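You operate a simulated robot arm through the tools that you are given. There is no shell and no other tool. Be economical: measure what you need, move in short steps, check, and stop when the job is done.

You run a simulated two-armed robot. Do the job below in one go: nothing can be reset, and whatever is moved stays where it is left.

TASK
Take the cap off the yellow tin and lay it down on the sideboard.

Only the result counts: the job must be done as asked and must still hold three seconds after the hand-in. Knocking over, shifting, dropping, spilling or breaking anything else fails it. A push-on lid holds only when it is set on centred and level and pressed home; a screw cap is set on level and turned clockwise until tight.

THE ROBOT
Two 7-joint arms with two-finger parallel grippers on one trunk, on a base that drives. Base frame: it is fixed to the floor where the robot stands at the start and does not move with it; the origin is under the middle of the robot, x ahead of it, y to its left, z up. Readings come in m, degrees, newtons and seconds.
The left shoulder is at the start at [0.05, 0.161, 1.148], the right one opposite. With the tool pointing down near the work surface each hand reaches from about 0.18 to 0.68 m from the robot's upright axis, wherever it stands, measured 20 degrees to its own side. Payload 3.43 kg a hand.
The tool frame of a hand sits at the grasp point between the pads (the TCP): z along the fingers, y along the line on which they close. The tips reach 0.03 m beyond it. Largest opening 0.094 m; finger width 0.028, thickness 0.01; the body of the gripper, 0.05 by 0.096 m, starts 0.055 m behind the TCP.
Orientation is that of the tool frame in the base frame, as a unit quaternion [x, y, z, w]. With the fingers straight down and closing along the base's y, the tool's x points along the base's -x, its y along +y and its z along -z.

THE INTERFACE
- The arms move only by the tool jog_arm. It takes "left_motion", "right_motion" or both (then of equal length, played together; a hand with none holds still); each is a list of rows, each a list of 7 numbers: the shift along the tool's x, y, z in m, then the turn, a rotation vector about the tool's x, y, z in degrees, then the opening, from 0 (shut) to 1 (fully open). In form: [[dx, dy, dz, ax, ay, az, claw], ...]. A call has 1 to 10 rows; each row shifts and turns the commanded pose from where the row before left it, along the tool's axes as they then stand. A row lasts 0.2 s, in which the tool goes at most 0.05 m and 8.6 degrees; a call with a longer step from one row to the next is refused whole, and so is a gripper value outside its range. Where a pose cannot be reached the arm comes as near as it can. A force on the tool above 40 N (or 10 N above the force at the start of the call, whichever is more), or a blocked arm, ends the call early, and 0.2 s more pass. Each finger travels about 0.045 m/s and halts on what it meets, pressing with about 32 N; the grip force reading is that of the motor and also rises with nothing between the fingers. The clock runs only during rows and for 0.2 s after the last one: add rows that do not move to give the fingers time. The reply holds the time, the measured pose of the TCP, the force on the tool along the base axes, the opening and the grip force, in the units named above and with some noise, with the torque about the TCP (base axes, N m) and any sound that the robot's microphone picked up.
- Cameras (640 x 400 px; columns grow to the right, rows downward): "scene" is now at [0.1245, 0.02, 1.2771]; the picture's right is [0.25, -0.97, 0.00], its down [-0.50, -0.13, -0.86] and it looks along [0.83, 0.21, -0.51] (base axes); focal length 289 px, centre (320, 200). "left" rides on the left gripper at [0.076, -0.014, -0.102] in its tool frame; the picture's right is [0.18, 0.98, 0.00], its down [-0.75, 0.14, -0.64] and it looks along [-0.63, 0.12, 0.77] (tool axes); focal length 243 px, centre (320, 200). "right" rides on the right gripper at [0.076, 0.014, -0.103] in its tool frame; the picture's right is [-0.18, 0.98, 0.00], its down [-0.75, -0.14, -0.64] and it looks along [-0.63, -0.12, 0.77] (tool axes); focal length 243 px, centre (320, 200). There is no depth. A picture from a camera that has moved, and an enlarged one, comes with that camera's place and axes in the base frame and with its lens.
- snapshot(camera): a new picture of that camera. The clock stands still meanwhile.
- lift_body(by): slides the trunk up (or, below 0, down) by that many m; the arms and the scene camera ride with it, the base frame stays. It gives what a move gives, with no picture.
- base_move(legs): drives the robot by 1 to 6 legs, each [ahead, left, turn to the left] in m, m and degrees, along the robot's own axes; the way and the turn of a leg run together, so that a leg with both is an arc; at most 1.5 m and 180 degrees a leg. The arms and the cameras ride along, it lands a little off, and it stops where it bumps. It gives what a move gives.
- head_to(pan, tilt): turns the head with the scene camera to pan (to the left, within 80 degrees either way) and tilt (down, from -29 to 69), counted from straight ahead of the robot. It gives what a move gives.
- close_up(camera, box): a new picture of the part [left, top, right, bottom] of that camera's present view, enlarged. The clock stands still meanwhile.
- hand_in(): hands the job in; it is judged then, once.

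Work in short steps. Places have to be worked out from the pictures, the camera data and where the tool is seen: move nearer, look again, correct. Check each grasp and each placing, and mend what went wrong. You have 120 turns and 88 pictures in all, those below and enlarged ones among them. Open the grippers and draw the arms clear of the work before you hand the job in, unless the task says otherwise; then end with one line.

The tools are called after "Request:" by a JSON object that holds its "op" and its "data". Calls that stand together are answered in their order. jog_arm: Moves the arms, as the interface text tells. Its arguments: {"type":"object","properties":{"left_motion":{"type":"array"},"right_motion":{"type":"array"}},"required":[]} The other tools are called the same way: lift_body (by) slides the trunk up or down; base_move (legs) drives the base; head_to (pan, tilt) turns the head that bears the scene camera; snapshot (camera) takes a picture; close_up (camera, box) takes an enlarged picture of a part of a camera's view; hand_in () hands the job in.

At the start:

```text
time_s: 0.0
left_eef_pos: [0.3968, 0.2829, 1.1369]
left_ee_rot: [0.0, 1.0, 0.0, -0.001]
left_contact_force: [0.8, -0.2, -0.8]
left_ft_torque: [0.03, 0.03, -0.02]
left_opening: 0.0938
left_finger_force: 0.0
right_eef_pos: [0.409, -0.0289, 1.0688]
right_ee_rot: [-0.001, 1.0, -0.001, 0.0]
right_contact_force: [-0.5, 0.5, 0.0]
right_ft_torque: [0.01, 0.02, 0.03]
right_opening: 0.0937
right_finger_force: 0.0
trunk travel left (down, up): [-0.175, 0.092]
robot x, y, heading: [0.0011, 0.0006, 0.1]
head pan, tilt: [14.4, 30.8]
```

scene: 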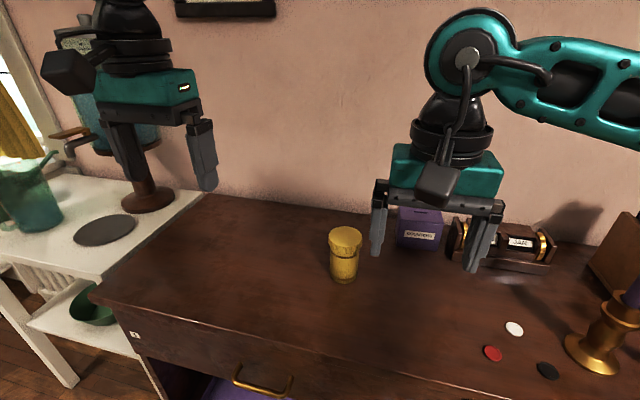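
right: 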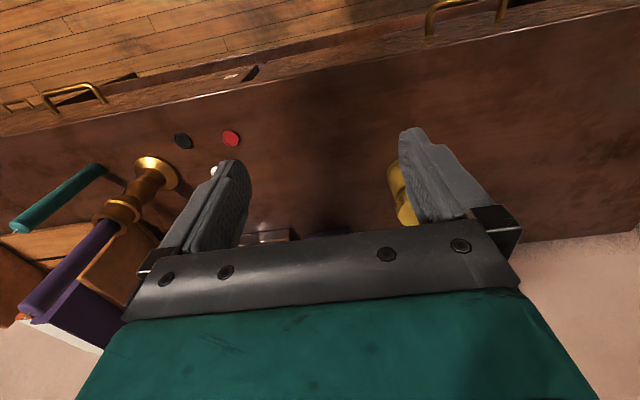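
left: 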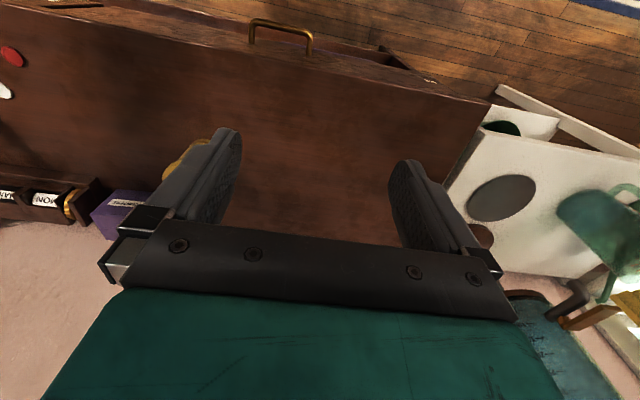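

I judge the yellow tin to be at about (0.59, 0.08), with its top near z 0.92. I'll take an enlarged view to see what kind of cap it has.

Request:
{"op": "close_up", "data": {"camera": "scene", "box": [290, 205, 402, 295]}}

Request:
{"op": "close_up", "data": {"camera": "scene", "box": [80, 180, 640, 400]}}

```text
4.44 times, centred on (346, 250) of scene
camera zoom: at [0.1245, 0.02, 1.2771], right [0.25, -0.97, 0.0], down [-0.5, -0.13, -0.86], along [0.83, 0.21, -0.51], focal length 1284 px, centre (204, -22)
```

zoom: 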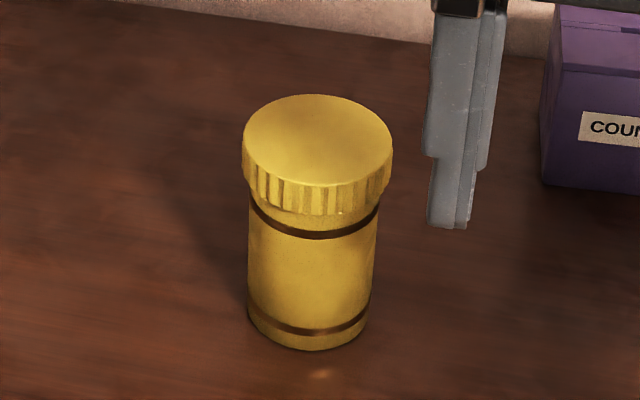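

```text
1.14 times, centred on (360, 290) of scene
camera zoom: at [0.1245, 0.02, 1.2771], right [0.25, -0.97, 0.0], down [-0.5, -0.13, -0.86], along [0.83, 0.21, -0.51], focal length 330 px, centre (274, 97)
```

zoom: 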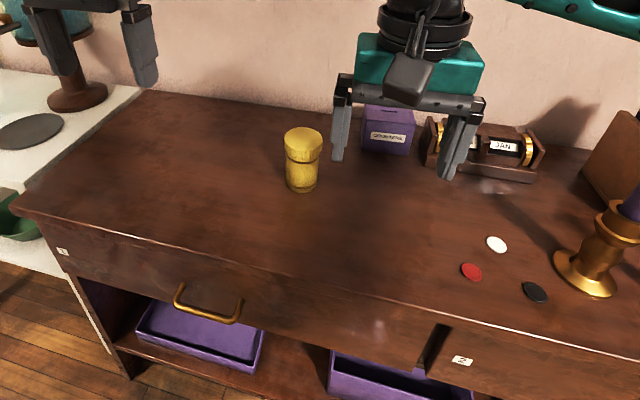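

The cap is a knurled screw cap about 0.069 m across on a tin about 0.06 m across, centred near (0.592, 0.083), with the cap spanning z 0.89 to 0.91. I plan to hold the body with the left hand from the left, nearly level with its camera up, and unscrew with the right. First I turn the left hand in free space.

Request:
{"op": "jog_arm", "data": {"left_motion": [[0, 0, 0, 0, 0, -8.5, 1], [0, 0, 0, 0, 0, -8.5, 1], [0, 0, 0, 0, 0, -8.5, 1], [0, 0, 0, 0, 0, -8.5, 1], [0, 0, 0, 0, 0, -8.5, 1], [0, 0, 0, 0, 0, -8.5, 1], [0, 0, 0, 0, 0, -8.5, 1], [0, 0, 0, 0, 0, -8.5, 1], [0, 0, 0, 0, 0, -8.5, 1], [0, 0, 0, 0, 0, -8.5, 1]]}}

```text
time_s: 2.2
left_eef_pos: [0.3969, 0.2838, 1.1356]
left_ee_rot: [-0.677, 0.736, 0.0, 0.0]
left_contact_force: [0.9, -0.5, -0.1]
left_ft_torque: [0.0, 0.0, -0.02]
left_opening: 0.0939
left_finger_force: 0.1
right_eef_pos: [0.409, -0.0285, 1.0689]
right_ee_rot: [0.0, 1.0, 0.0, 0.001]
right_contact_force: [0.2, 0.2, -0.3]
right_ft_torque: [0.0, 0.0, 0.01]
right_opening: 0.0939
right_finger_force: 0.0
trunk travel left (down, up): [-0.175, 0.092]
robot x, y, heading: [-0.0021, 0.0003, -0.1]
head pan, tilt: [14.4, 30.8]
```

The yaw worked as ordered. Next I add a bit more yaw, then pitch the fingers up toward level.

Request:
{"op": "jog_arm", "data": {"left_motion": [[0, 0, 0, 0, 0, -8.5, 1], [0, 0, 0, 0, 0, -8.5, 1], [0, 0, 0, 0, 8.5, 0, 1], [0, 0, 0, 0, 8.5, 0, 1], [0, 0, 0, 0, 8.5, 0, 1], [0, 0, 0, 0, 8.5, 0, 1], [0, 0, 0, 0, 8.5, 0, 1], [0, 0, 0, 0, 8.5, 0, 1], [0, 0, 0, 0, 8.5, 0, 1], [0, 0, 0, 0, 8.5, 0, 1]]}}

```text
time_s: 4.4
left_eef_pos: [0.3963, 0.2849, 1.136]
left_ee_rot: [0.644, -0.521, 0.435, 0.352]
left_contact_force: [-0.2, 0.5, -0.5]
left_ft_torque: [-0.02, -0.01, -0.01]
left_opening: 0.0941
left_finger_force: 0.0
right_eef_pos: [0.4082, -0.0289, 1.0691]
right_ee_rot: [-0.001, 1.0, 0.0, -0.001]
right_contact_force: [-0.1, 0.2, -0.4]
right_ft_torque: [0.0, 0.0, 0.02]
right_opening: 0.0942
right_finger_force: 0.0
trunk travel left (down, up): [-0.175, 0.092]
robot x, y, heading: [-0.0002, 0.0012, 0.0]
head pan, tilt: [14.4, 30.8]
```

The fingers now point about 22° below level, toward yaw -78°. I level them 8° more and move to a standoff left of the tin at about (0.56, 0.23, 0.90).

Request:
{"op": "jog_arm", "data": {"left_motion": [[0, 0, 0, 0, 8, 0, 1], [-0.0297, -0.0213, 0.0204, 0, 0, 0, 1], [-0.0297, -0.0213, 0.0204, 0, 0, 0, 1], [-0.0297, -0.0213, 0.0204, 0, 0, 0, 1], [-0.0297, -0.0213, 0.0204, 0, 0, 0, 1], [-0.0297, -0.0213, 0.0204, 0, 0, 0, 1], [-0.0297, -0.0213, 0.0204, 0, 0, 0, 1], [-0.0297, -0.0213, 0.0204, 0, 0, 0, 1], [0, 0, 0, 0, 0, 0, 1]]}}

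Request:
{"op": "snapshot", "data": {"camera": "scene"}}

Request:
{"op": "snapshot", "data": {"camera": "left"}}

```text
time_s: 6.4
left_eef_pos: [0.3599, 0.2488, 1.0176]
left_ee_rot: [0.614, -0.497, 0.477, 0.385]
left_contact_force: [-0.4, -0.3, -0.1]
left_ft_torque: [-0.05, 0.01, 0.01]
left_opening: 0.094
left_finger_force: 0.0
left hand out of reach, approached as far as the arm can: row 2, 3, 4, 5, 6, 7, 8
right_eef_pos: [0.4083, -0.0288, 1.0693]
right_ee_rot: [0.0, 1.0, 0.0, 0.0]
right_contact_force: [0.5, 0.3, 0.1]
right_ft_torque: [-0.02, -0.01, 0.0]
right_opening: 0.094
right_finger_force: 0.2
trunk travel left (down, up): [-0.175, 0.092]
robot x, y, heading: [-0.0005, 0.0013, 0.0]
head pan, tilt: [14.4, 30.8]
```

```text
82 pictures are left
camera scene: at [0.1244, 0.02, 1.2771], right [0.25, -0.97, 0.0], down [-0.5, -0.13, -0.86], along [0.83, 0.21, -0.51], focal length 289 px, centre (320, 200)
```

scene: 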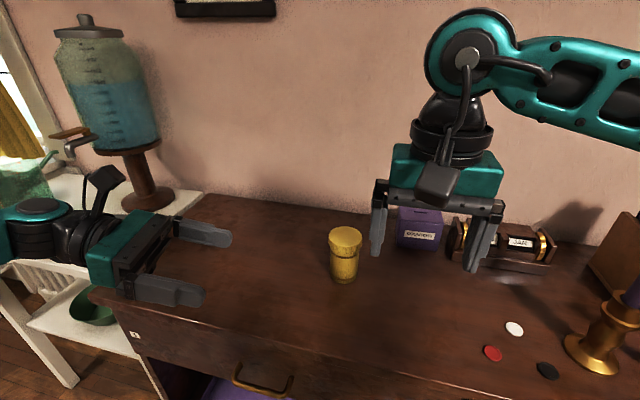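

```text
81 pictures are left
camera left: at [0.3571, 0.3289, 1.1164], right [-0.95, -0.25, 0.18], down [-0.31, 0.76, -0.57], along [0.01, -0.6, -0.8], focal length 243 px, centre (320, 200)
```

left: 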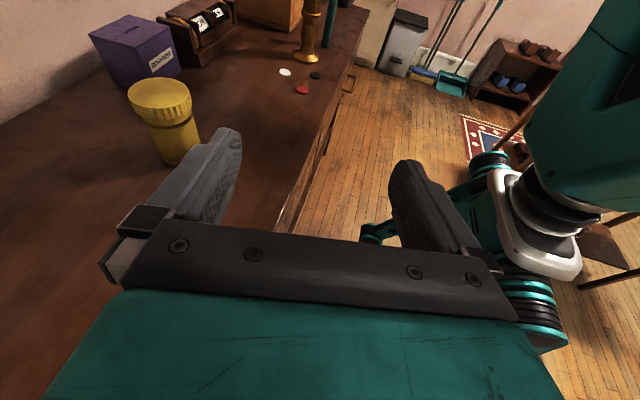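

The left arm seems to hit a wrist limit when pointing sideways there. I'll turn it further toward forward (yaw about -43°) and see whether that frees it.

Request:
{"op": "jog_arm", "data": {"left_motion": [[0.02, 0, 0, 8.25, 0, -2.06, 1], [0.02, 0, 0, 8.25, 0, -2.06, 1], [0, 0, 0, 8.25, 0, -2.06, 1], [0, 0, 0, 8.25, 0, -2.06, 1], [0, 0, 0, 0, 0, 0, 1], [0, 0, 0, 0, 0, 0, 1]]}}

Request:
{"op": "snapshot", "data": {"camera": "scene"}}

```text
time_s: 7.8
left_eef_pos: [0.3626, 0.2386, 1.0561]
left_ee_rot: [0.73, -0.294, 0.572, 0.23]
left_contact_force: [0.7, -0.3, -0.2]
left_ft_torque: [0.03, 0.01, 0.01]
left_opening: 0.0939
left_finger_force: 0.0
right_eef_pos: [0.4094, -0.0283, 1.0685]
right_ee_rot: [0.001, 1.0, 0.0, 0.001]
right_contact_force: [0.2, -0.5, 1.5]
right_ft_torque: [-0.02, 0.02, -0.02]
right_opening: 0.0939
right_finger_force: 0.0
trunk travel left (down, up): [-0.175, 0.092]
robot x, y, heading: [0.0026, 0.0026, 0.1]
head pan, tilt: [14.4, 30.8]
```

```text
80 pictures are left
camera scene: at [0.1245, 0.02, 1.2771], right [0.25, -0.97, 0.0], down [-0.5, -0.13, -0.86], along [0.83, 0.21, -0.51], focal length 289 px, centre (320, 200)
```

scene: 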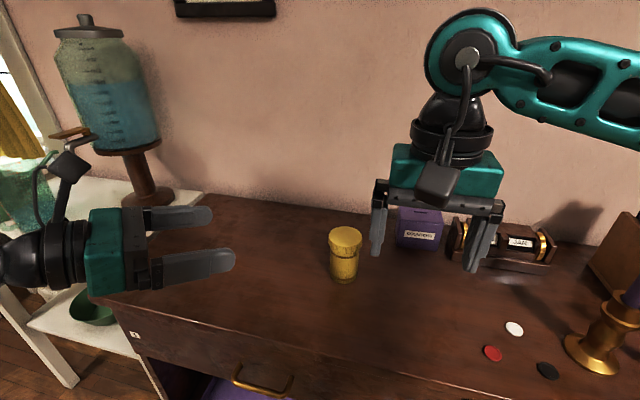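

The turn worked at yaw -44°, 14° down. Now I try toward a standoff at (0.49, 0.18, 0.92).

Request:
{"op": "jog_arm", "data": {"left_motion": [[-0.02, -0.0094, 0.0322, 0, 0, 0, 1], [-0.02, -0.0094, 0.0322, 0, 0, 0, 1], [-0.02, -0.0094, 0.0322, 0, 0, 0, 1], [-0.02, -0.0094, 0.0322, 0, 0, 0, 1], [-0.02, -0.0094, 0.0322, 0, 0, 0, 1], [0, 0, 0, 0, 0, 0, 1]]}}

Request:
{"op": "snapshot", "data": {"camera": "scene"}}

```text
time_s: 9.2
left_eef_pos: [0.4926, 0.1838, 0.9207]
left_ee_rot: [0.731, -0.295, 0.571, 0.231]
left_contact_force: [0.0, 0.4, -0.1]
left_ft_torque: [-0.01, 0.0, -0.04]
left_opening: 0.0942
left_finger_force: 0.0
right_eef_pos: [0.4083, -0.0268, 1.0692]
right_ee_rot: [0.0, 1.0, 0.0, 0.0]
right_contact_force: [0.0, 0.0, 0.3]
right_ft_torque: [-0.01, -0.01, 0.01]
right_opening: 0.0944
right_finger_force: 0.0
trunk travel left (down, up): [-0.175, 0.092]
robot x, y, heading: [-0.0034, 0.0006, -0.1]
head pan, tilt: [14.4, 30.8]
```

```text
79 pictures are left
camera scene: at [0.1242, 0.0205, 1.2772], right [0.25, -0.97, 0.0], down [-0.5, -0.13, -0.86], along [0.83, 0.21, -0.51], focal length 289 px, centre (320, 200)
```

scene: 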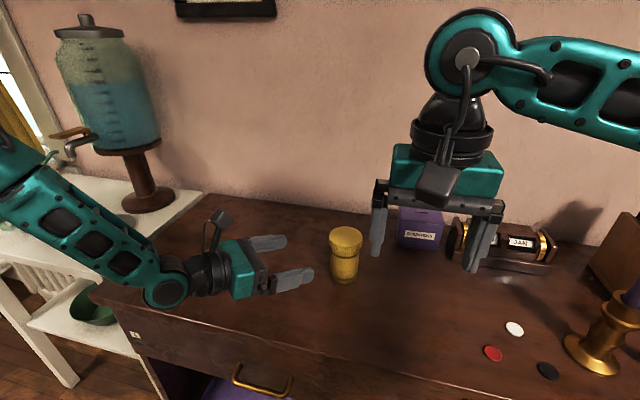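

Reached. I'll check the left camera to line the fingers up on the tin before going down.

Request:
{"op": "snapshot", "data": {"camera": "left"}}

```text
78 pictures are left
camera left: at [0.4423, 0.2494, 1.0188], right [-0.65, -0.74, 0.18], down [-0.68, 0.46, -0.58], along [0.34, -0.5, -0.8], focal length 243 px, centre (320, 200)
```

left: 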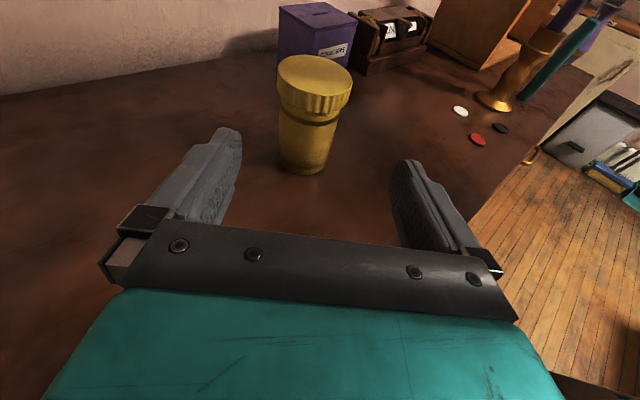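

The tin comes out at about (0.592, 0.088), straight ahead of the left fingers. I lower to z 0.842 and go halfway in, then check.

Request:
{"op": "jog_arm", "data": {"left_motion": [[-0.0382, 0, 0.0094, 0, 0, 0, 1], [-0.0382, 0, 0.0094, 0, 0, 0, 1], [0.0083, 0, 0.0335, 0, 0, 0, 1], [0.0083, 0, 0.0335, 0, 0, 0, 1], [0, 0, 0, 0, 0, 0, 1]]}}

Request:
{"op": "snapshot", "data": {"camera": "left"}}

Request:
{"op": "snapshot", "data": {"camera": "scene"}}

```text
time_s: 10.4
left_eef_pos: [0.5198, 0.153, 0.9288]
left_ee_rot: [0.731, -0.295, 0.571, 0.23]
left_contact_force: [0.4, -0.3, 0.4]
left_ft_torque: [-0.02, -0.01, 0.01]
left_opening: 0.0939
left_finger_force: 0.1
left hand out of reach, approached as far as the arm can: row 1, 2, 3, 4
right_eef_pos: [0.4077, -0.0284, 1.0683]
right_ee_rot: [0.0, 1.0, -0.001, 0.001]
right_contact_force: [-0.6, -0.5, -0.6]
right_ft_torque: [0.01, -0.02, -0.03]
right_opening: 0.0942
right_finger_force: 0.1
trunk travel left (down, up): [-0.175, 0.092]
robot x, y, heading: [-0.0009, 0.002, -0.1]
head pan, tilt: [14.4, 30.8]
```

```text
77 pictures are left
camera left: at [0.4718, 0.219, 1.0275], right [-0.65, -0.74, 0.18], down [-0.68, 0.46, -0.58], along [0.34, -0.5, -0.8], focal length 243 px, centre (320, 200)
```

left: 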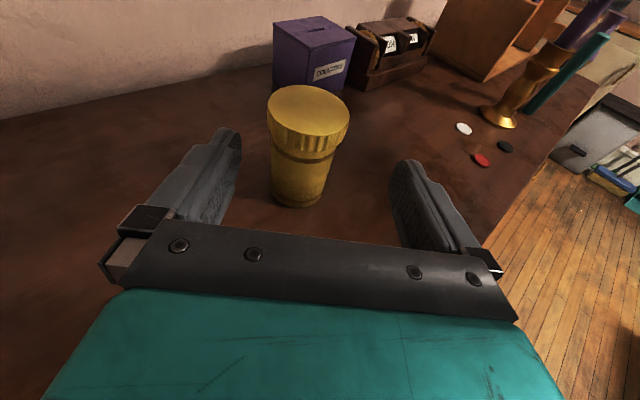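

```text
76 pictures are left
camera scene: at [0.1244, 0.0201, 1.2771], right [0.25, -0.97, 0.0], down [-0.5, -0.13, -0.86], along [0.83, 0.21, -0.51], focal length 289 px, centre (320, 200)
```

scene: 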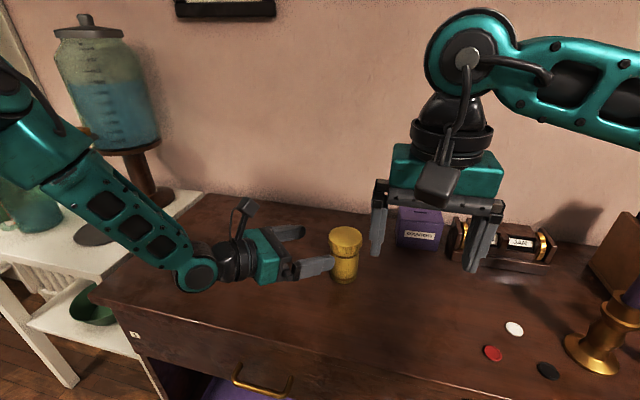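

The arm can't go lower at this trunk height, but the tips are still clear of the tin. I'll slide the trunk down 0.086 m, which brings the hand to z about 0.843.

Request:
{"op": "lift_body", "data": {"by": -0.086}}

Request:
{"op": "snapshot", "data": {"camera": "left"}}

Request:
{"op": "snapshot", "data": {"camera": "scene"}}

```text
time_s: 11.6
left_eef_pos: [0.5201, 0.1534, 0.8427]
left_ee_rot: [0.73, -0.296, 0.571, 0.231]
left_contact_force: [0.2, -0.5, -0.3]
left_ft_torque: [-0.01, -0.02, 0.0]
left_opening: 0.0942
left_finger_force: 0.1
right_eef_pos: [0.408, -0.0283, 0.9834]
right_ee_rot: [0.0, 1.0, 0.0, 0.0]
right_contact_force: [0.8, 0.1, -0.1]
right_ft_torque: [0.0, -0.01, 0.0]
right_opening: 0.094
right_finger_force: 0.1
trunk travel left (down, up): [-0.089, 0.178]
robot x, y, heading: [0.0027, 0.0021, -0.0]
head pan, tilt: [14.4, 30.8]
```

```text
75 pictures are left
camera left: at [0.4715, 0.219, 0.9416], right [-0.65, -0.74, 0.18], down [-0.68, 0.46, -0.58], along [0.34, -0.5, -0.8], focal length 243 px, centre (320, 200)
```

left: 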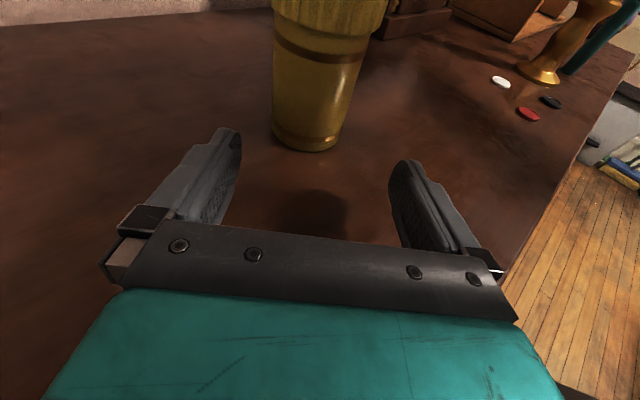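

```text
74 pictures are left
camera scene: at [0.1243, 0.02, 1.1912], right [0.25, -0.97, 0.0], down [-0.5, -0.13, -0.86], along [0.83, 0.21, -0.51], focal length 289 px, centre (320, 200)
```

scene: 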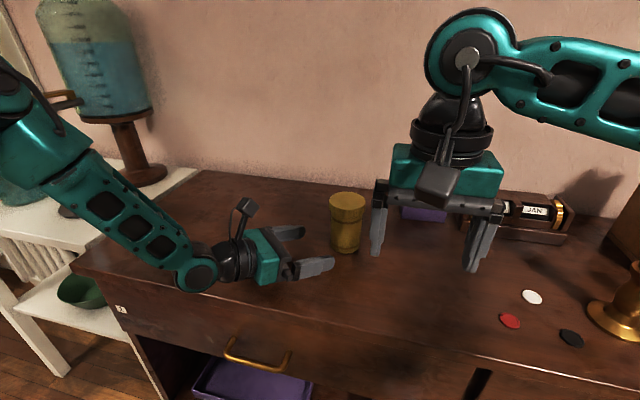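

The tin base is at (0.594, 0.089), level with the left hand now. I advance about 0.098 m level so the tin is between the pads.

Request:
{"op": "jog_arm", "data": {"left_motion": [[0.0078, -0.0017, 0.0316, 0, 0, 0, 1], [0.0078, -0.0017, 0.0316, 0, 0, 0, 1], [0.0078, -0.0017, 0.0316, 0, 0, 0, 1], [0, 0, 0, 0, 0, 0, 1]]}}

Request:
{"op": "snapshot", "data": {"camera": "left"}}

Request:
{"op": "snapshot", "data": {"camera": "scene"}}

```text
time_s: 12.6
left_eef_pos: [0.5691, 0.1154, 0.8868]
left_ee_rot: [0.731, -0.295, 0.571, 0.23]
left_contact_force: [0.1, 0.4, 0.6]
left_ft_torque: [0.01, 0.01, -0.02]
left_opening: 0.094
left_finger_force: 0.0
left hand out of reach, approached as far as the arm can: row 1, 2, 3
right_eef_pos: [0.4091, -0.0275, 0.9835]
right_ee_rot: [0.0, 1.0, 0.0, 0.0]
right_contact_force: [-0.1, 0.9, 0.6]
right_ft_torque: [0.01, -0.01, 0.03]
right_opening: 0.094
right_finger_force: 0.1
trunk travel left (down, up): [-0.089, 0.178]
robot x, y, heading: [-0.0008, 0.0017, -0.2]
head pan, tilt: [14.4, 30.8]
```

```text
73 pictures are left
camera left: at [0.52, 0.1814, 0.9854], right [-0.65, -0.74, 0.18], down [-0.68, 0.46, -0.58], along [0.34, -0.49, -0.8], focal length 243 px, centre (320, 200)
```

left: 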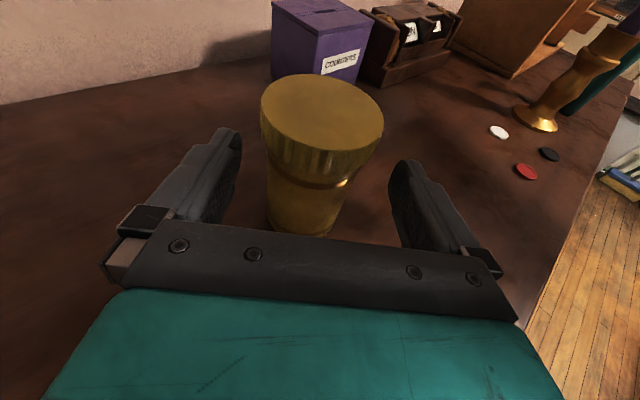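

```text
72 pictures are left
camera scene: at [0.1245, 0.02, 1.1911], right [0.25, -0.97, 0.0], down [-0.5, -0.13, -0.86], along [0.83, 0.21, -0.51], focal length 289 px, centre (320, 200)
```

scene: 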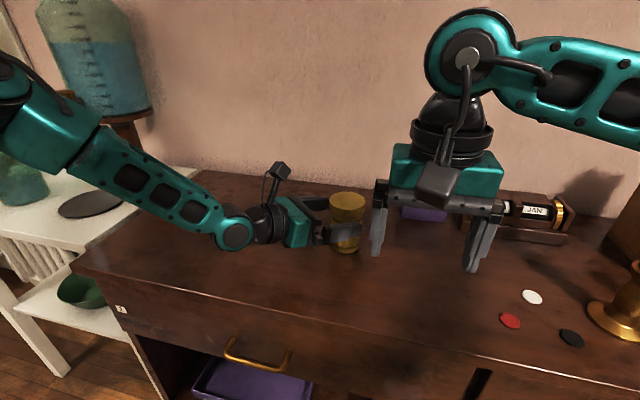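

The limit is again the wrist pitch, so the hand rode up to z 0.887 as it advanced, and the tin is centred between the fingers. Lowering the trunk another 0.045 m straight down brings the hand to about 0.842.

Request:
{"op": "lift_body", "data": {"by": -0.046}}

Request:
{"op": "jog_arm", "data": {"left_motion": [[0.0058, 0, 0.0235, 0, 0, 0, 1], [0, 0, 0, 0, 0, 0, 1]]}}

Request:
{"op": "snapshot", "data": {"camera": "left"}}

Request:
{"op": "snapshot", "data": {"camera": "scene"}}

```text
time_s: 13.5
left_eef_pos: [0.5697, 0.1148, 0.8407]
left_ee_rot: [0.731, -0.295, 0.571, 0.23]
left_contact_force: [-0.1, 0.3, -0.3]
left_ft_torque: [0.0, 0.06, 0.02]
left_opening: 0.094
left_finger_force: 0.2
right_eef_pos: [0.4078, -0.0271, 0.9365]
right_ee_rot: [0.0, 1.0, 0.0, 0.0]
right_contact_force: [-0.6, 0.8, -0.1]
right_ft_torque: [0.0, -0.01, -0.03]
right_opening: 0.0939
right_finger_force: 0.1
trunk travel left (down, up): [-0.043, 0.224]
robot x, y, heading: [0.0, 0.0026, 0.1]
head pan, tilt: [14.4, 30.8]
```

```text
time_s: 14.1
left_eef_pos: [0.5779, 0.1068, 0.8519]
left_ee_rot: [0.732, -0.295, 0.57, 0.23]
left_contact_force: [0.4, -0.1, 0.4]
left_ft_torque: [0.01, 0.01, 0.0]
left_opening: 0.0941
left_finger_force: 0.0
left hand out of reach, approached as far as the arm can: row 1
right_eef_pos: [0.4083, -0.0282, 0.9373]
right_ee_rot: [0.0, 1.0, 0.0, -0.001]
right_contact_force: [0.3, 0.3, 0.2]
right_ft_torque: [-0.05, 0.02, -0.01]
right_opening: 0.094
right_finger_force: 0.1
trunk travel left (down, up): [-0.043, 0.224]
robot x, y, heading: [-0.0005, 0.0009, -0.1]
head pan, tilt: [14.4, 30.8]
```

```text
71 pictures are left
camera left: at [0.5288, 0.1733, 0.9509], right [-0.65, -0.74, 0.18], down [-0.68, 0.46, -0.57], along [0.34, -0.49, -0.8], focal length 243 px, centre (320, 200)
```

left: 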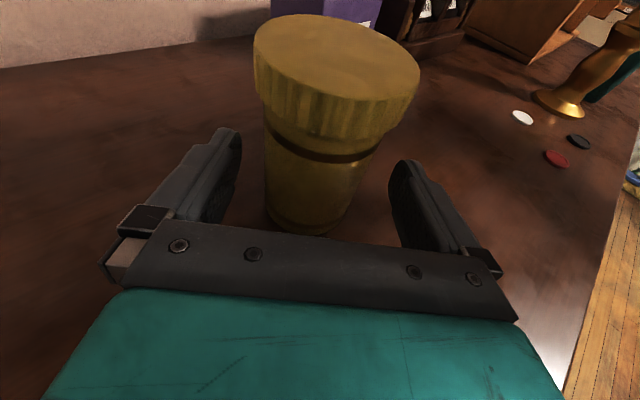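

```text
70 pictures are left
camera scene: at [0.1245, 0.02, 1.1451], right [0.25, -0.97, 0.0], down [-0.5, -0.13, -0.86], along [0.83, 0.21, -0.51], focal length 289 px, centre (320, 200)
```

scene: 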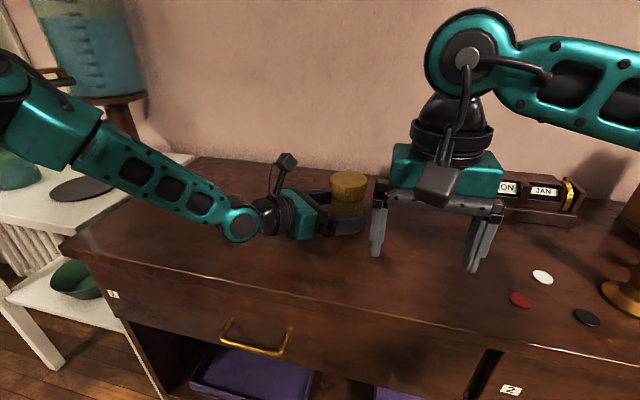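

The tin is about 0.02 m beyond the TCP and laterally centred within 2 mm. I lower the trunk 0.02 m more and advance the last bit.

Request:
{"op": "lift_body", "data": {"by": -0.022}}

Request:
{"op": "jog_arm", "data": {"left_motion": [[0.0035, 0, 0.0145, 0, 0, 0, 1], [0, 0, 0, 0, 0, 0, 1]]}}

Request:
{"op": "snapshot", "data": {"camera": "left"}}

```text
time_s: 14.8
left_eef_pos: [0.5783, 0.1063, 0.8307]
left_ee_rot: [0.731, -0.295, 0.571, 0.23]
left_contact_force: [-0.4, 0.3, 0.4]
left_ft_torque: [-0.02, 0.0, 0.0]
left_opening: 0.0942
left_finger_force: 0.1
right_eef_pos: [0.4092, -0.0282, 0.9162]
right_ee_rot: [0.0, 1.0, 0.0, 0.0]
right_contact_force: [0.1, -0.2, -0.7]
right_ft_torque: [0.01, 0.02, -0.02]
right_opening: 0.0938
right_finger_force: 0.0
trunk travel left (down, up): [-0.021, 0.246]
robot x, y, heading: [0.0013, 0.0028, -0.2]
head pan, tilt: [14.4, 30.8]
```

```text
time_s: 15.4
left_eef_pos: [0.5842, 0.1029, 0.8364]
left_ee_rot: [0.732, -0.295, 0.57, 0.23]
left_contact_force: [-0.6, 0.5, 1.3]
left_ft_torque: [-0.01, 0.02, 0.0]
left_opening: 0.094
left_finger_force: 0.1
left hand out of reach, approached as far as the arm can: row 1
right_eef_pos: [0.4085, -0.0278, 0.9152]
right_ee_rot: [0.001, 1.0, 0.0, 0.0]
right_contact_force: [0.4, 0.8, -1.1]
right_ft_torque: [-0.02, 0.01, 0.02]
right_opening: 0.0944
right_finger_force: 0.1
trunk travel left (down, up): [-0.021, 0.246]
robot x, y, heading: [-0.0015, -0.0001, -0.0]
head pan, tilt: [14.4, 30.8]
```

```text
69 pictures are left
camera left: at [0.5336, 0.1688, 0.9356], right [-0.65, -0.74, 0.18], down [-0.68, 0.46, -0.57], along [0.34, -0.49, -0.8], focal length 243 px, centre (320, 200)
```

left: 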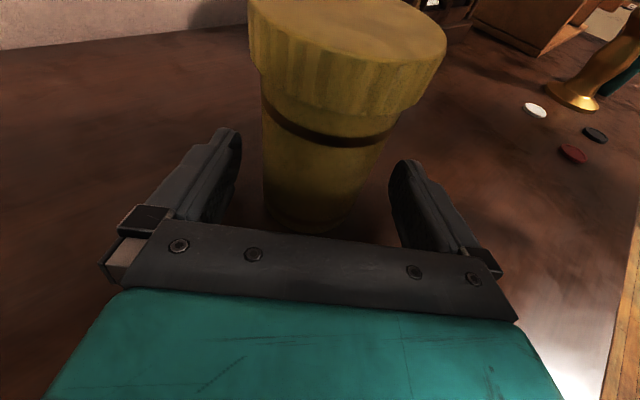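

The pads now reach about 16 mm past the tin's axis at mid height. I close the left gripper on the body.

Request:
{"op": "jog_arm", "data": {"left_motion": [[0, 0, 0, 0, 0, 0, 0.7], [0, 0, 0, 0, 0, 0, 0.6], [0, 0, 0, 0, 0, 0, 0.3], [0, 0, 0, 0, 0, 0, 0], [0, 0, 0, 0, 0, 0, 0], [0, 0, 0, 0, 0, 0, 0]]}}

Request:
{"op": "snapshot", "data": {"camera": "left"}}

Request:
{"op": "snapshot", "data": {"camera": "scene"}}

```text
time_s: 16.8
left_eef_pos: [0.5823, 0.1025, 0.8378]
left_ee_rot: [0.731, -0.295, 0.571, 0.23]
left_contact_force: [0.5, 0.6, 0.2]
left_ft_torque: [-0.03, -0.01, -0.02]
left_opening: 0.061
left_finger_force: 31.9
right_eef_pos: [0.4084, -0.0281, 0.9163]
right_ee_rot: [0.0, 1.0, 0.0, 0.0]
right_contact_force: [0.2, 0.5, -0.1]
right_ft_torque: [0.02, 0.0, -0.04]
right_opening: 0.0939
right_finger_force: 0.0
trunk travel left (down, up): [-0.021, 0.246]
robot x, y, heading: [-0.0002, 0.0022, -0.0]
head pan, tilt: [14.4, 30.8]
```

```text
68 pictures are left
camera left: at [0.5336, 0.1689, 0.9357], right [-0.65, -0.74, 0.18], down [-0.68, 0.46, -0.57], along [0.34, -0.49, -0.8], focal length 243 px, centre (320, 200)
```

left: 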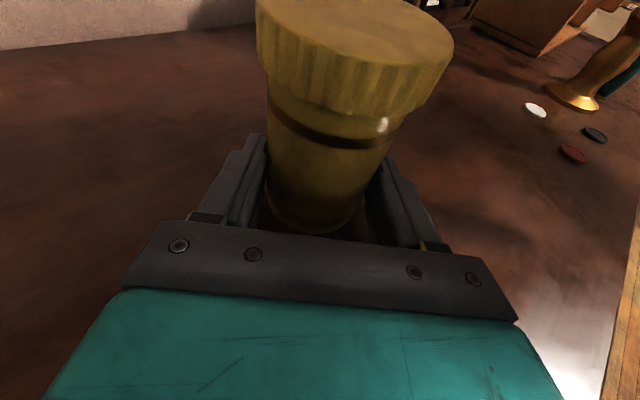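

```text
67 pictures are left
camera scene: at [0.1245, 0.02, 1.1231], right [0.25, -0.97, 0.0], down [-0.5, -0.13, -0.86], along [0.83, 0.21, -0.51], focal length 289 px, centre (320, 200)
```

scene: 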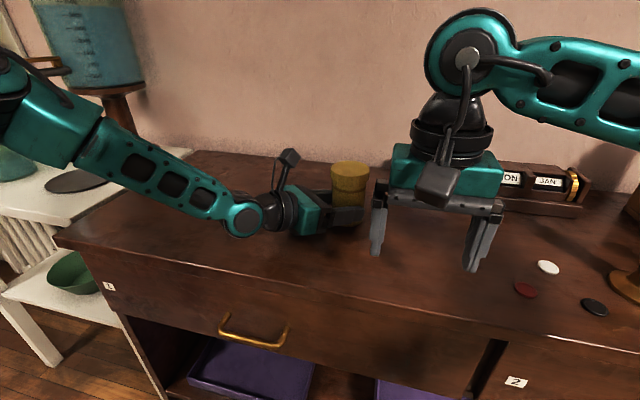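

The body is gripped at 0.061 m. I enlarge the scene view to measure the cap's height and place now.

Request:
{"op": "close_up", "data": {"camera": "scene", "box": [300, 140, 400, 250]}}

```text
3.64 times, centred on (350, 195) of scene
camera zoom: at [0.1245, 0.02, 1.1231], right [0.25, -0.97, 0.0], down [-0.5, -0.13, -0.86], along [0.83, 0.21, -0.51], focal length 1050 px, centre (211, 218)
```

zoom: 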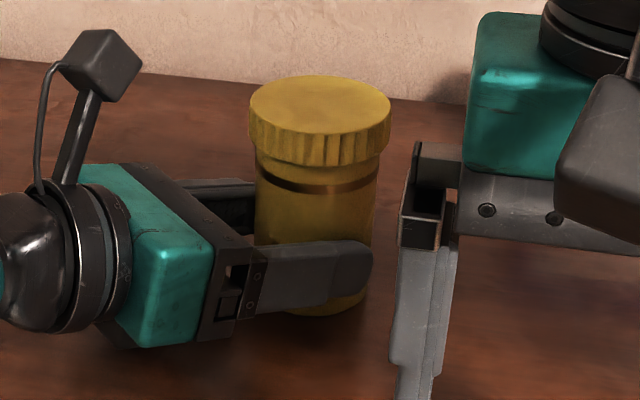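

The cap measures about 0.07 m across, spanning z 0.887 to 0.9045, on an axis near (0.598, 0.087). I lift the right hand and bring it above the tin at z about 1.02.

Request:
{"op": "jog_arm", "data": {"right_motion": [[0, 0, -0.05, 0, 0, 0, 1], [0, 0, -0.05, 0, 0, 0, 1], [-0.038, 0.023, 0, 0, 0, 0, 1], [-0.038, 0.023, 0, 0, 0, 0, 1], [-0.038, 0.023, 0, 0, 0, 0, 1], [-0.038, 0.023, 0, 0, 0, 0, 1], [-0.038, 0.023, 0, 0, 0, 0, 1], [0, 0, 0, 0, 0, 0, 1]]}}

Request:
{"op": "snapshot", "data": {"camera": "right"}}

Request:
{"op": "snapshot", "data": {"camera": "scene"}}

```text
time_s: 18.6
left_eef_pos: [0.5825, 0.103, 0.837]
left_ee_rot: [0.731, -0.295, 0.57, 0.23]
left_contact_force: [-0.8, 0.5, 0.2]
left_ft_torque: [-0.02, 0.01, -0.01]
left_opening: 0.0608
left_finger_force: 32.4
right_eef_pos: [0.5373, 0.0492, 1.0121]
right_ee_rot: [0.0, 1.0, 0.0, 0.0]
right_contact_force: [-0.2, 0.2, 0.3]
right_ft_torque: [-0.01, -0.04, -0.02]
right_opening: 0.0939
right_finger_force: 0.2
right hand out of reach, approached as far as the arm can: row 6, 7
trunk travel left (down, up): [-0.021, 0.246]
robot x, y, heading: [-0.0028, 0.0023, -0.3]
head pan, tilt: [14.4, 30.8]
```

```text
65 pictures are left
camera right: at [0.4619, 0.0625, 1.1147], right [0.18, 0.98, 0.0], down [0.75, -0.14, 0.64], along [0.63, -0.12, -0.77], focal length 243 px, centre (320, 200)
```

right: 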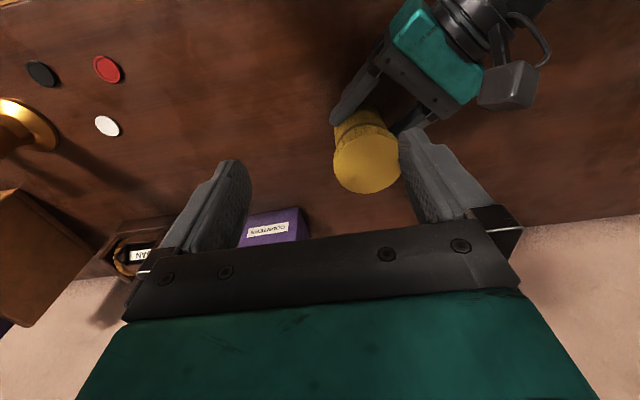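

```text
64 pictures are left
camera scene: at [0.1244, 0.02, 1.1231], right [0.25, -0.97, 0.0], down [-0.5, -0.13, -0.86], along [0.83, 0.21, -0.51], focal length 289 px, centre (320, 200)
```

scene: 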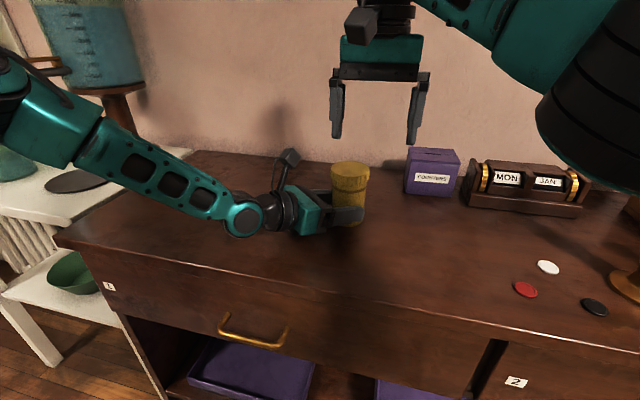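

The right arm can't reach the tin from here: it stopped at x 0.537, about 0.06 m short. I'll release the tin, back the left hand off, and drive the base closer, so first I open the left hand and look down at the clearance ahead of the base.

Request:
{"op": "jog_arm", "data": {"left_motion": [[0, 0, 0, 0, 0, 0, 0.7], [0, 0, 0, 0, 0, 0, 1], [0, 0, 0, 0, 0, 0, 1], [0, 0, 0, 0, 0, 0, 1], [-0.0, 0, -0.04, 0, 0, 0, 1], [0, 0, -0.04, 0, 0, 0, 1], [0, 0, -0.04, 0, 0, 0, 1], [0, 0, -0.04, 0, 0, 0, 1], [0.03, 0, 0, 0, 0, 0, 1], [0.03, 0, 0, 0, 0, 0, 1]]}}

Request:
{"op": "head_to", "data": {"pan": 0, "tilt": 69}}

Request:
{"op": "snapshot", "data": {"camera": "scene"}}

```text
time_s: 20.8
left_eef_pos: [0.4814, 0.2005, 0.9341]
left_ee_rot: [0.732, -0.296, 0.569, 0.23]
left_contact_force: [-0.7, -0.8, 0.6]
left_ft_torque: [0.0, -0.03, -0.02]
left_opening: 0.0943
left_finger_force: 0.1
right_eef_pos: [0.5386, 0.0483, 1.0114]
right_ee_rot: [0.0, 1.0, 0.0, 0.0]
right_contact_force: [0.5, 0.7, 0.4]
right_ft_torque: [-0.04, 0.02, 0.03]
right_opening: 0.0941
right_finger_force: 0.0
trunk travel left (down, up): [-0.021, 0.246]
robot x, y, heading: [-0.0028, -0.0011, -0.1]
head pan, tilt: [14.4, 30.8]
```

```text
time_s: 21.8
left_eef_pos: [0.4812, 0.1997, 0.9348]
left_ee_rot: [0.732, -0.294, 0.571, 0.229]
left_contact_force: [0.2, 0.3, 0.2]
left_ft_torque: [0.04, -0.03, -0.02]
left_opening: 0.094
left_finger_force: 0.0
right_eef_pos: [0.538, 0.0496, 1.0121]
right_ee_rot: [0.0, 1.0, 0.0, 0.0]
right_contact_force: [0.0, -0.1, -0.5]
right_ft_torque: [0.0, 0.01, 0.0]
right_opening: 0.094
right_finger_force: 0.0
trunk travel left (down, up): [-0.021, 0.246]
robot x, y, heading: [-0.0007, 0.0001, -0.1]
head pan, tilt: [0.0, 68.8]
```

```text
63 pictures are left
camera scene: at [0.0932, -0.0024, 1.0729], right [0.0, -1.0, 0.0], down [-0.93, 0.0, -0.36], along [0.36, 0.0, -0.93], focal length 289 px, centre (320, 200)
```

scene: 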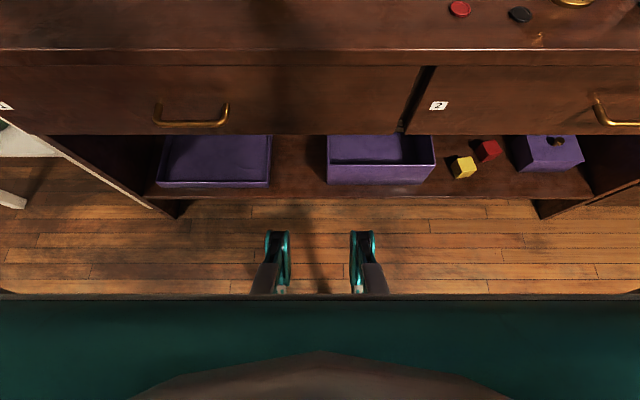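

There's about 0.08 m between the front feet and the shelf, and nothing to the left. I drive 0.06 m ahead and 0.05 m left with both hands clear, then restore the head view.

Request:
{"op": "base_move", "data": {"legs": [[0.06, 0.05, 0]]}}

Request:
{"op": "head_to", "data": {"pan": 5, "tilt": 35}}

Request:
{"op": "snapshot", "data": {"camera": "scene"}}

Request:
{"op": "snapshot", "data": {"camera": "right"}}

Request:
{"op": "snapshot", "data": {"camera": "left"}}

```text
time_s: 22.9
left_eef_pos: [0.5402, 0.2498, 0.9348]
left_ee_rot: [0.732, -0.295, 0.569, 0.23]
left_contact_force: [-0.6, 0.3, -0.2]
left_ft_torque: [-0.04, -0.02, 0.01]
left_opening: 0.0939
left_finger_force: 0.0
right_eef_pos: [0.5967, 0.0983, 1.0116]
right_ee_rot: [0.001, 1.0, 0.001, 0.0]
right_contact_force: [0.2, -0.5, -0.4]
right_ft_torque: [-0.05, 0.0, 0.0]
right_opening: 0.0939
right_finger_force: 0.0
trunk travel left (down, up): [-0.021, 0.246]
robot x, y, heading: [0.0598, 0.0493, 0.2]
head pan, tilt: [0.0, 68.8]
```

```text
time_s: 23.9
left_eef_pos: [0.5413, 0.2508, 0.9342]
left_ee_rot: [0.731, -0.296, 0.57, 0.231]
left_contact_force: [0.0, 0.5, 0.2]
left_ft_torque: [0.02, 0.02, -0.05]
left_opening: 0.094
left_finger_force: 0.1
right_eef_pos: [0.597, 0.0995, 1.0118]
right_ee_rot: [0.001, 1.0, 0.0, 0.0]
right_contact_force: [0.0, -0.2, 0.1]
right_ft_torque: [-0.02, 0.01, -0.02]
right_opening: 0.0942
right_finger_force: 0.1
trunk travel left (down, up): [-0.021, 0.246]
robot x, y, heading: [0.0587, 0.0519, 0.3]
head pan, tilt: [5.0, 35.0]
```

```text
62 pictures are left
camera scene: at [0.1844, 0.0553, 1.1165], right [0.09, -1.0, 0.0], down [-0.57, -0.05, -0.82], along [0.82, 0.07, -0.57], focal length 289 px, centre (320, 200)
```

scene: 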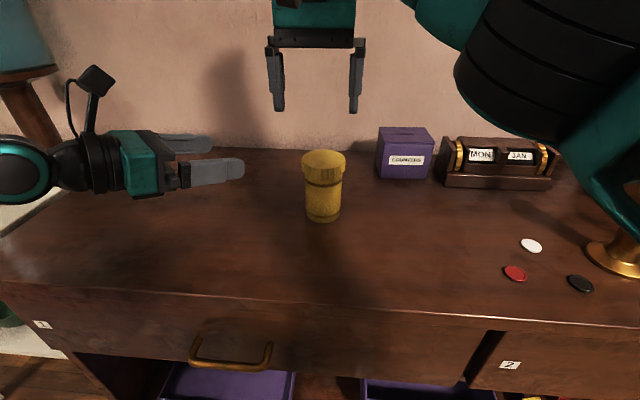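

```text
61 pictures are left
camera right: at [0.5216, 0.1121, 1.1147], right [0.19, 0.98, 0.0], down [0.75, -0.14, 0.64], along [0.63, -0.12, -0.77], focal length 243 px, centre (320, 200)
```

right: 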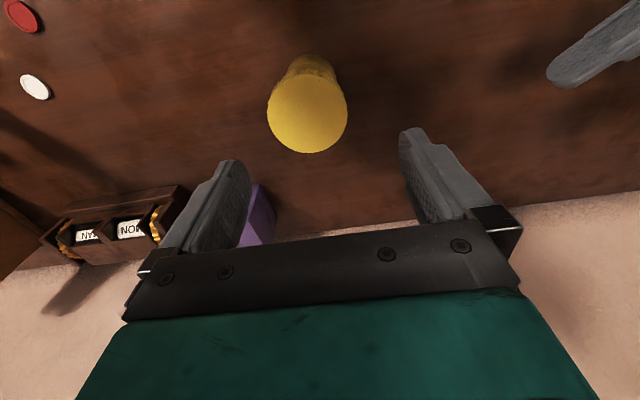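

```text
60 pictures are left
camera left: at [0.4916, 0.3155, 1.0331], right [-0.65, -0.74, 0.18], down [-0.68, 0.46, -0.57], along [0.34, -0.49, -0.8], focal length 243 px, centre (320, 200)
```

left: 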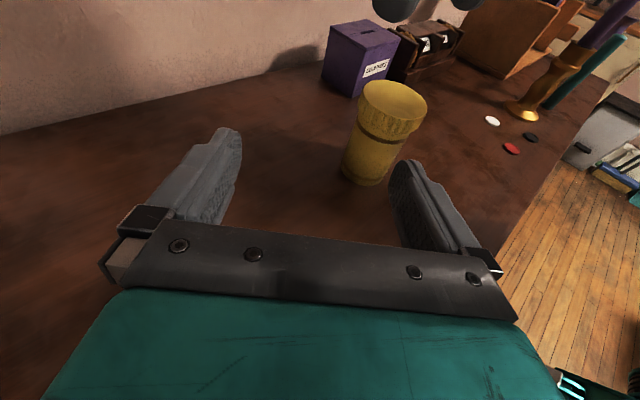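

All views agree on the axis at about (0.5945, 0.087). I bring the left hand to a pre-grasp 0.11 m back along its approach line, at z 0.845.

Request:
{"op": "jog_arm", "data": {"left_motion": [[-0.0254, 0.0271, 0.0207, 0, 0, 0, 1], [-0.0254, 0.0271, 0.0207, 0, 0, 0, 1], [-0.0254, 0.0271, 0.0207, 0, 0, 0, 1], [0, 0, 0, 0, 0, 0, 1]]}}

Request:
{"op": "snapshot", "data": {"camera": "left"}}

```text
time_s: 24.9
left_eef_pos: [0.5139, 0.1623, 0.8459]
left_ee_rot: [0.731, -0.295, 0.571, 0.23]
left_contact_force: [-0.4, 0.2, 0.0]
left_ft_torque: [0.01, -0.04, 0.01]
left_opening: 0.0941
left_finger_force: 0.1
right_eef_pos: [0.5981, 0.0982, 1.0124]
right_ee_rot: [0.001, 1.0, 0.0, 0.0]
right_contact_force: [0.3, 0.5, -0.3]
right_ft_torque: [0.0, 0.03, -0.03]
right_opening: 0.0942
right_finger_force: 0.0
trunk travel left (down, up): [-0.021, 0.246]
robot x, y, heading: [0.0615, 0.0504, -0.1]
head pan, tilt: [5.0, 35.0]
```

```text
59 pictures are left
camera left: at [0.4653, 0.2287, 0.9447], right [-0.65, -0.74, 0.18], down [-0.68, 0.46, -0.57], along [0.34, -0.49, -0.8], focal length 243 px, centre (320, 200)
```

left: 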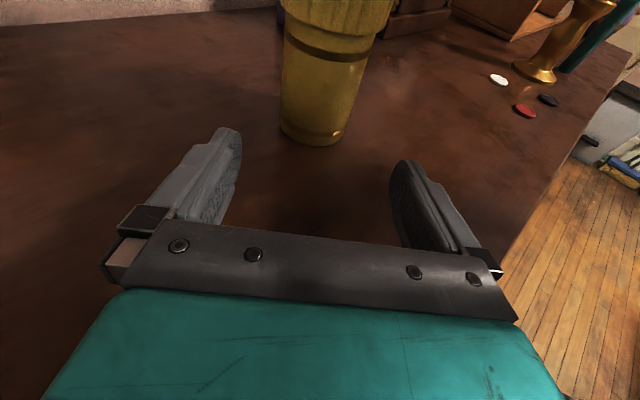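

The left hand is lined up within 1 mm, and the axis is 0.11 m ahead. I advance 0.102 m level.

Request:
{"op": "jog_arm", "data": {"left_motion": [[0.0081, 0, 0.0329, 0, 0, 0, 1], [0.0081, 0, 0.0329, 0, 0, 0, 1], [0.0081, 0, 0.0329, 0, 0, 0, 1], [0, 0, 0, 0, 0, 0, 1]]}}

Request:
{"op": "snapshot", "data": {"camera": "left"}}

```text
time_s: 25.9
left_eef_pos: [0.5856, 0.097, 0.8506]
left_ee_rot: [0.732, -0.295, 0.57, 0.23]
left_contact_force: [-0.7, 0.5, 0.3]
left_ft_torque: [0.01, 0.03, 0.02]
left_opening: 0.0941
left_finger_force: 0.0
left hand out of reach, approached as far as the arm can: row 3
right_eef_pos: [0.5978, 0.0988, 1.0125]
right_ee_rot: [0.001, 1.0, 0.0, 0.001]
right_contact_force: [-0.1, 0.4, -0.5]
right_ft_torque: [0.02, -0.03, 0.03]
right_opening: 0.0941
right_finger_force: 0.0
trunk travel left (down, up): [-0.021, 0.246]
robot x, y, heading: [0.0591, 0.0458, -0.2]
head pan, tilt: [5.0, 35.0]
```

```text
58 pictures are left
camera left: at [0.5362, 0.1635, 0.9489], right [-0.65, -0.74, 0.18], down [-0.68, 0.46, -0.57], along [0.34, -0.49, -0.8], focal length 243 px, centre (320, 200)
```

left: 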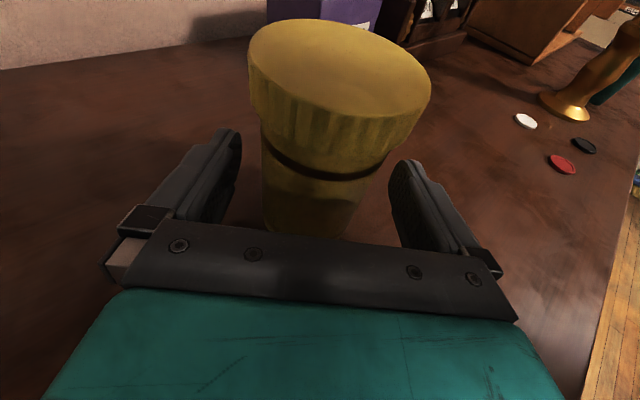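

The TCP is 0.013 m short of the axis and slightly high. I lower the trunk 0.014 m to leave room for the right fingers, then close.

Request:
{"op": "lift_body", "data": {"by": -0.014}}

Request:
{"op": "jog_arm", "data": {"left_motion": [[0, 0, 0, 0, 0, 0, 0.7], [0, 0, 0, 0, 0, 0, 0.6], [0, 0, 0, 0, 0, 0, 0.3], [0, 0, 0, 0, 0, 0, 0], [0, 0, 0, 0, 0, 0, 0], [0, 0, 0, 0, 0, 0, 0]]}}

Request:
{"op": "snapshot", "data": {"camera": "right"}}

```text
time_s: 26.5
left_eef_pos: [0.5853, 0.0982, 0.8365]
left_ee_rot: [0.731, -0.295, 0.571, 0.23]
left_contact_force: [-0.5, -0.2, -0.6]
left_ft_torque: [0.0, 0.01, 0.01]
left_opening: 0.094
left_finger_force: 0.1
right_eef_pos: [0.5986, 0.0986, 0.9978]
right_ee_rot: [0.001, 1.0, 0.0, -0.001]
right_contact_force: [0.5, 0.7, 0.2]
right_ft_torque: [-0.02, 0.02, 0.02]
right_opening: 0.0942
right_finger_force: 0.0
trunk travel left (down, up): [-0.007, 0.26]
robot x, y, heading: [0.0602, 0.0497, -0.2]
head pan, tilt: [5.0, 35.0]
```

```text
time_s: 27.9
left_eef_pos: [0.5854, 0.0987, 0.8359]
left_ee_rot: [0.731, -0.296, 0.57, 0.23]
left_contact_force: [0.4, 0.6, -0.2]
left_ft_torque: [-0.03, 0.01, -0.03]
left_opening: 0.0611
left_finger_force: 32.6
right_eef_pos: [0.5982, 0.0981, 0.9984]
right_ee_rot: [0.001, 1.0, 0.0, -0.001]
right_contact_force: [0.7, 0.0, -0.4]
right_ft_torque: [0.01, 0.0, 0.0]
right_opening: 0.0941
right_finger_force: 0.1
trunk travel left (down, up): [-0.007, 0.26]
robot x, y, heading: [0.0573, 0.0524, 0.0]
head pan, tilt: [5.0, 35.0]
```

```text
57 pictures are left
camera right: at [0.5216, 0.1122, 1.1006], right [0.19, 0.98, 0.0], down [0.75, -0.14, 0.64], along [0.63, -0.12, -0.77], focal length 243 px, centre (320, 200)
```

right: 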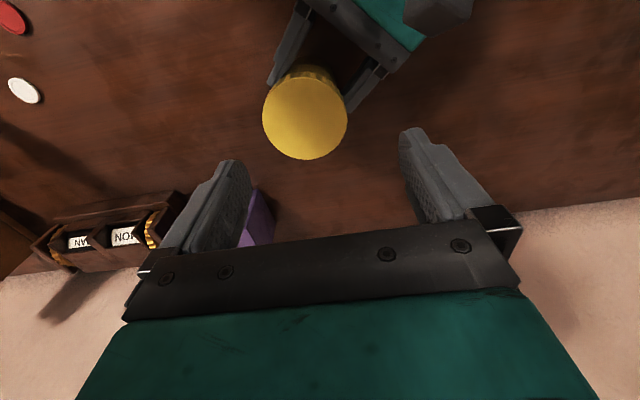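

The left hand holds the tin and the cap centre reads (0.5935, 0.086). I centre the right hand over it, then turn it clockwise about 76° for a long unscrewing stroke.

Request:
{"op": "jog_arm", "data": {"right_motion": [[0.0047, -0.0121, 0, 0, 0, 0, 1], [0, 0, 0, 0, 0, 8.5, 1], [0, 0, 0, 0, 0, 8.5, 1], [0, 0, 0, 0, 0, 8.5, 1], [0, 0, 0, 0, 0, 8.5, 1], [0, 0, 0, 0, 0, 8.5, 1], [0, 0, 0, 0, 0, 8.5, 1], [0, 0, 0, 0, 0, 8.5, 1], [0, 0, 0, 0, 0, 8.5, 1], [0, 0, 0, 0, 0, 8.5, 1]]}}

Request:
{"op": "snapshot", "data": {"camera": "right"}}

```text
time_s: 30.1
left_eef_pos: [0.5856, 0.0988, 0.8365]
left_ee_rot: [0.731, -0.296, 0.57, 0.231]
left_contact_force: [-0.5, 0.1, 0.5]
left_ft_torque: [-0.04, -0.01, -0.02]
left_opening: 0.061
left_finger_force: 32.2
right_eef_pos: [0.5923, 0.0874, 0.9982]
right_ee_rot: [0.62, 0.784, 0.0, 0.0]
right_contact_force: [-0.1, -0.5, -0.7]
right_ft_torque: [0.01, -0.01, 0.0]
right_opening: 0.0941
right_finger_force: 0.2
trunk travel left (down, up): [-0.007, 0.26]
robot x, y, heading: [0.0587, 0.0491, 0.0]
head pan, tilt: [5.0, 35.0]
```

```text
56 pictures are left
camera right: at [0.5895, 0.1635, 1.1008], right [1.0, 0.05, 0.0], down [0.04, -0.77, 0.64], along [0.03, -0.64, -0.77], focal length 243 px, centre (320, 200)
```

right: 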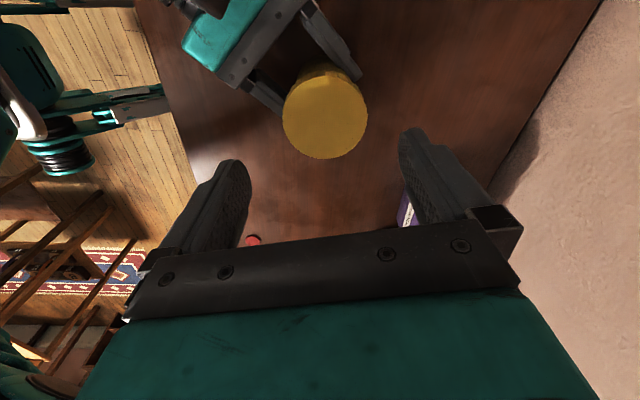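

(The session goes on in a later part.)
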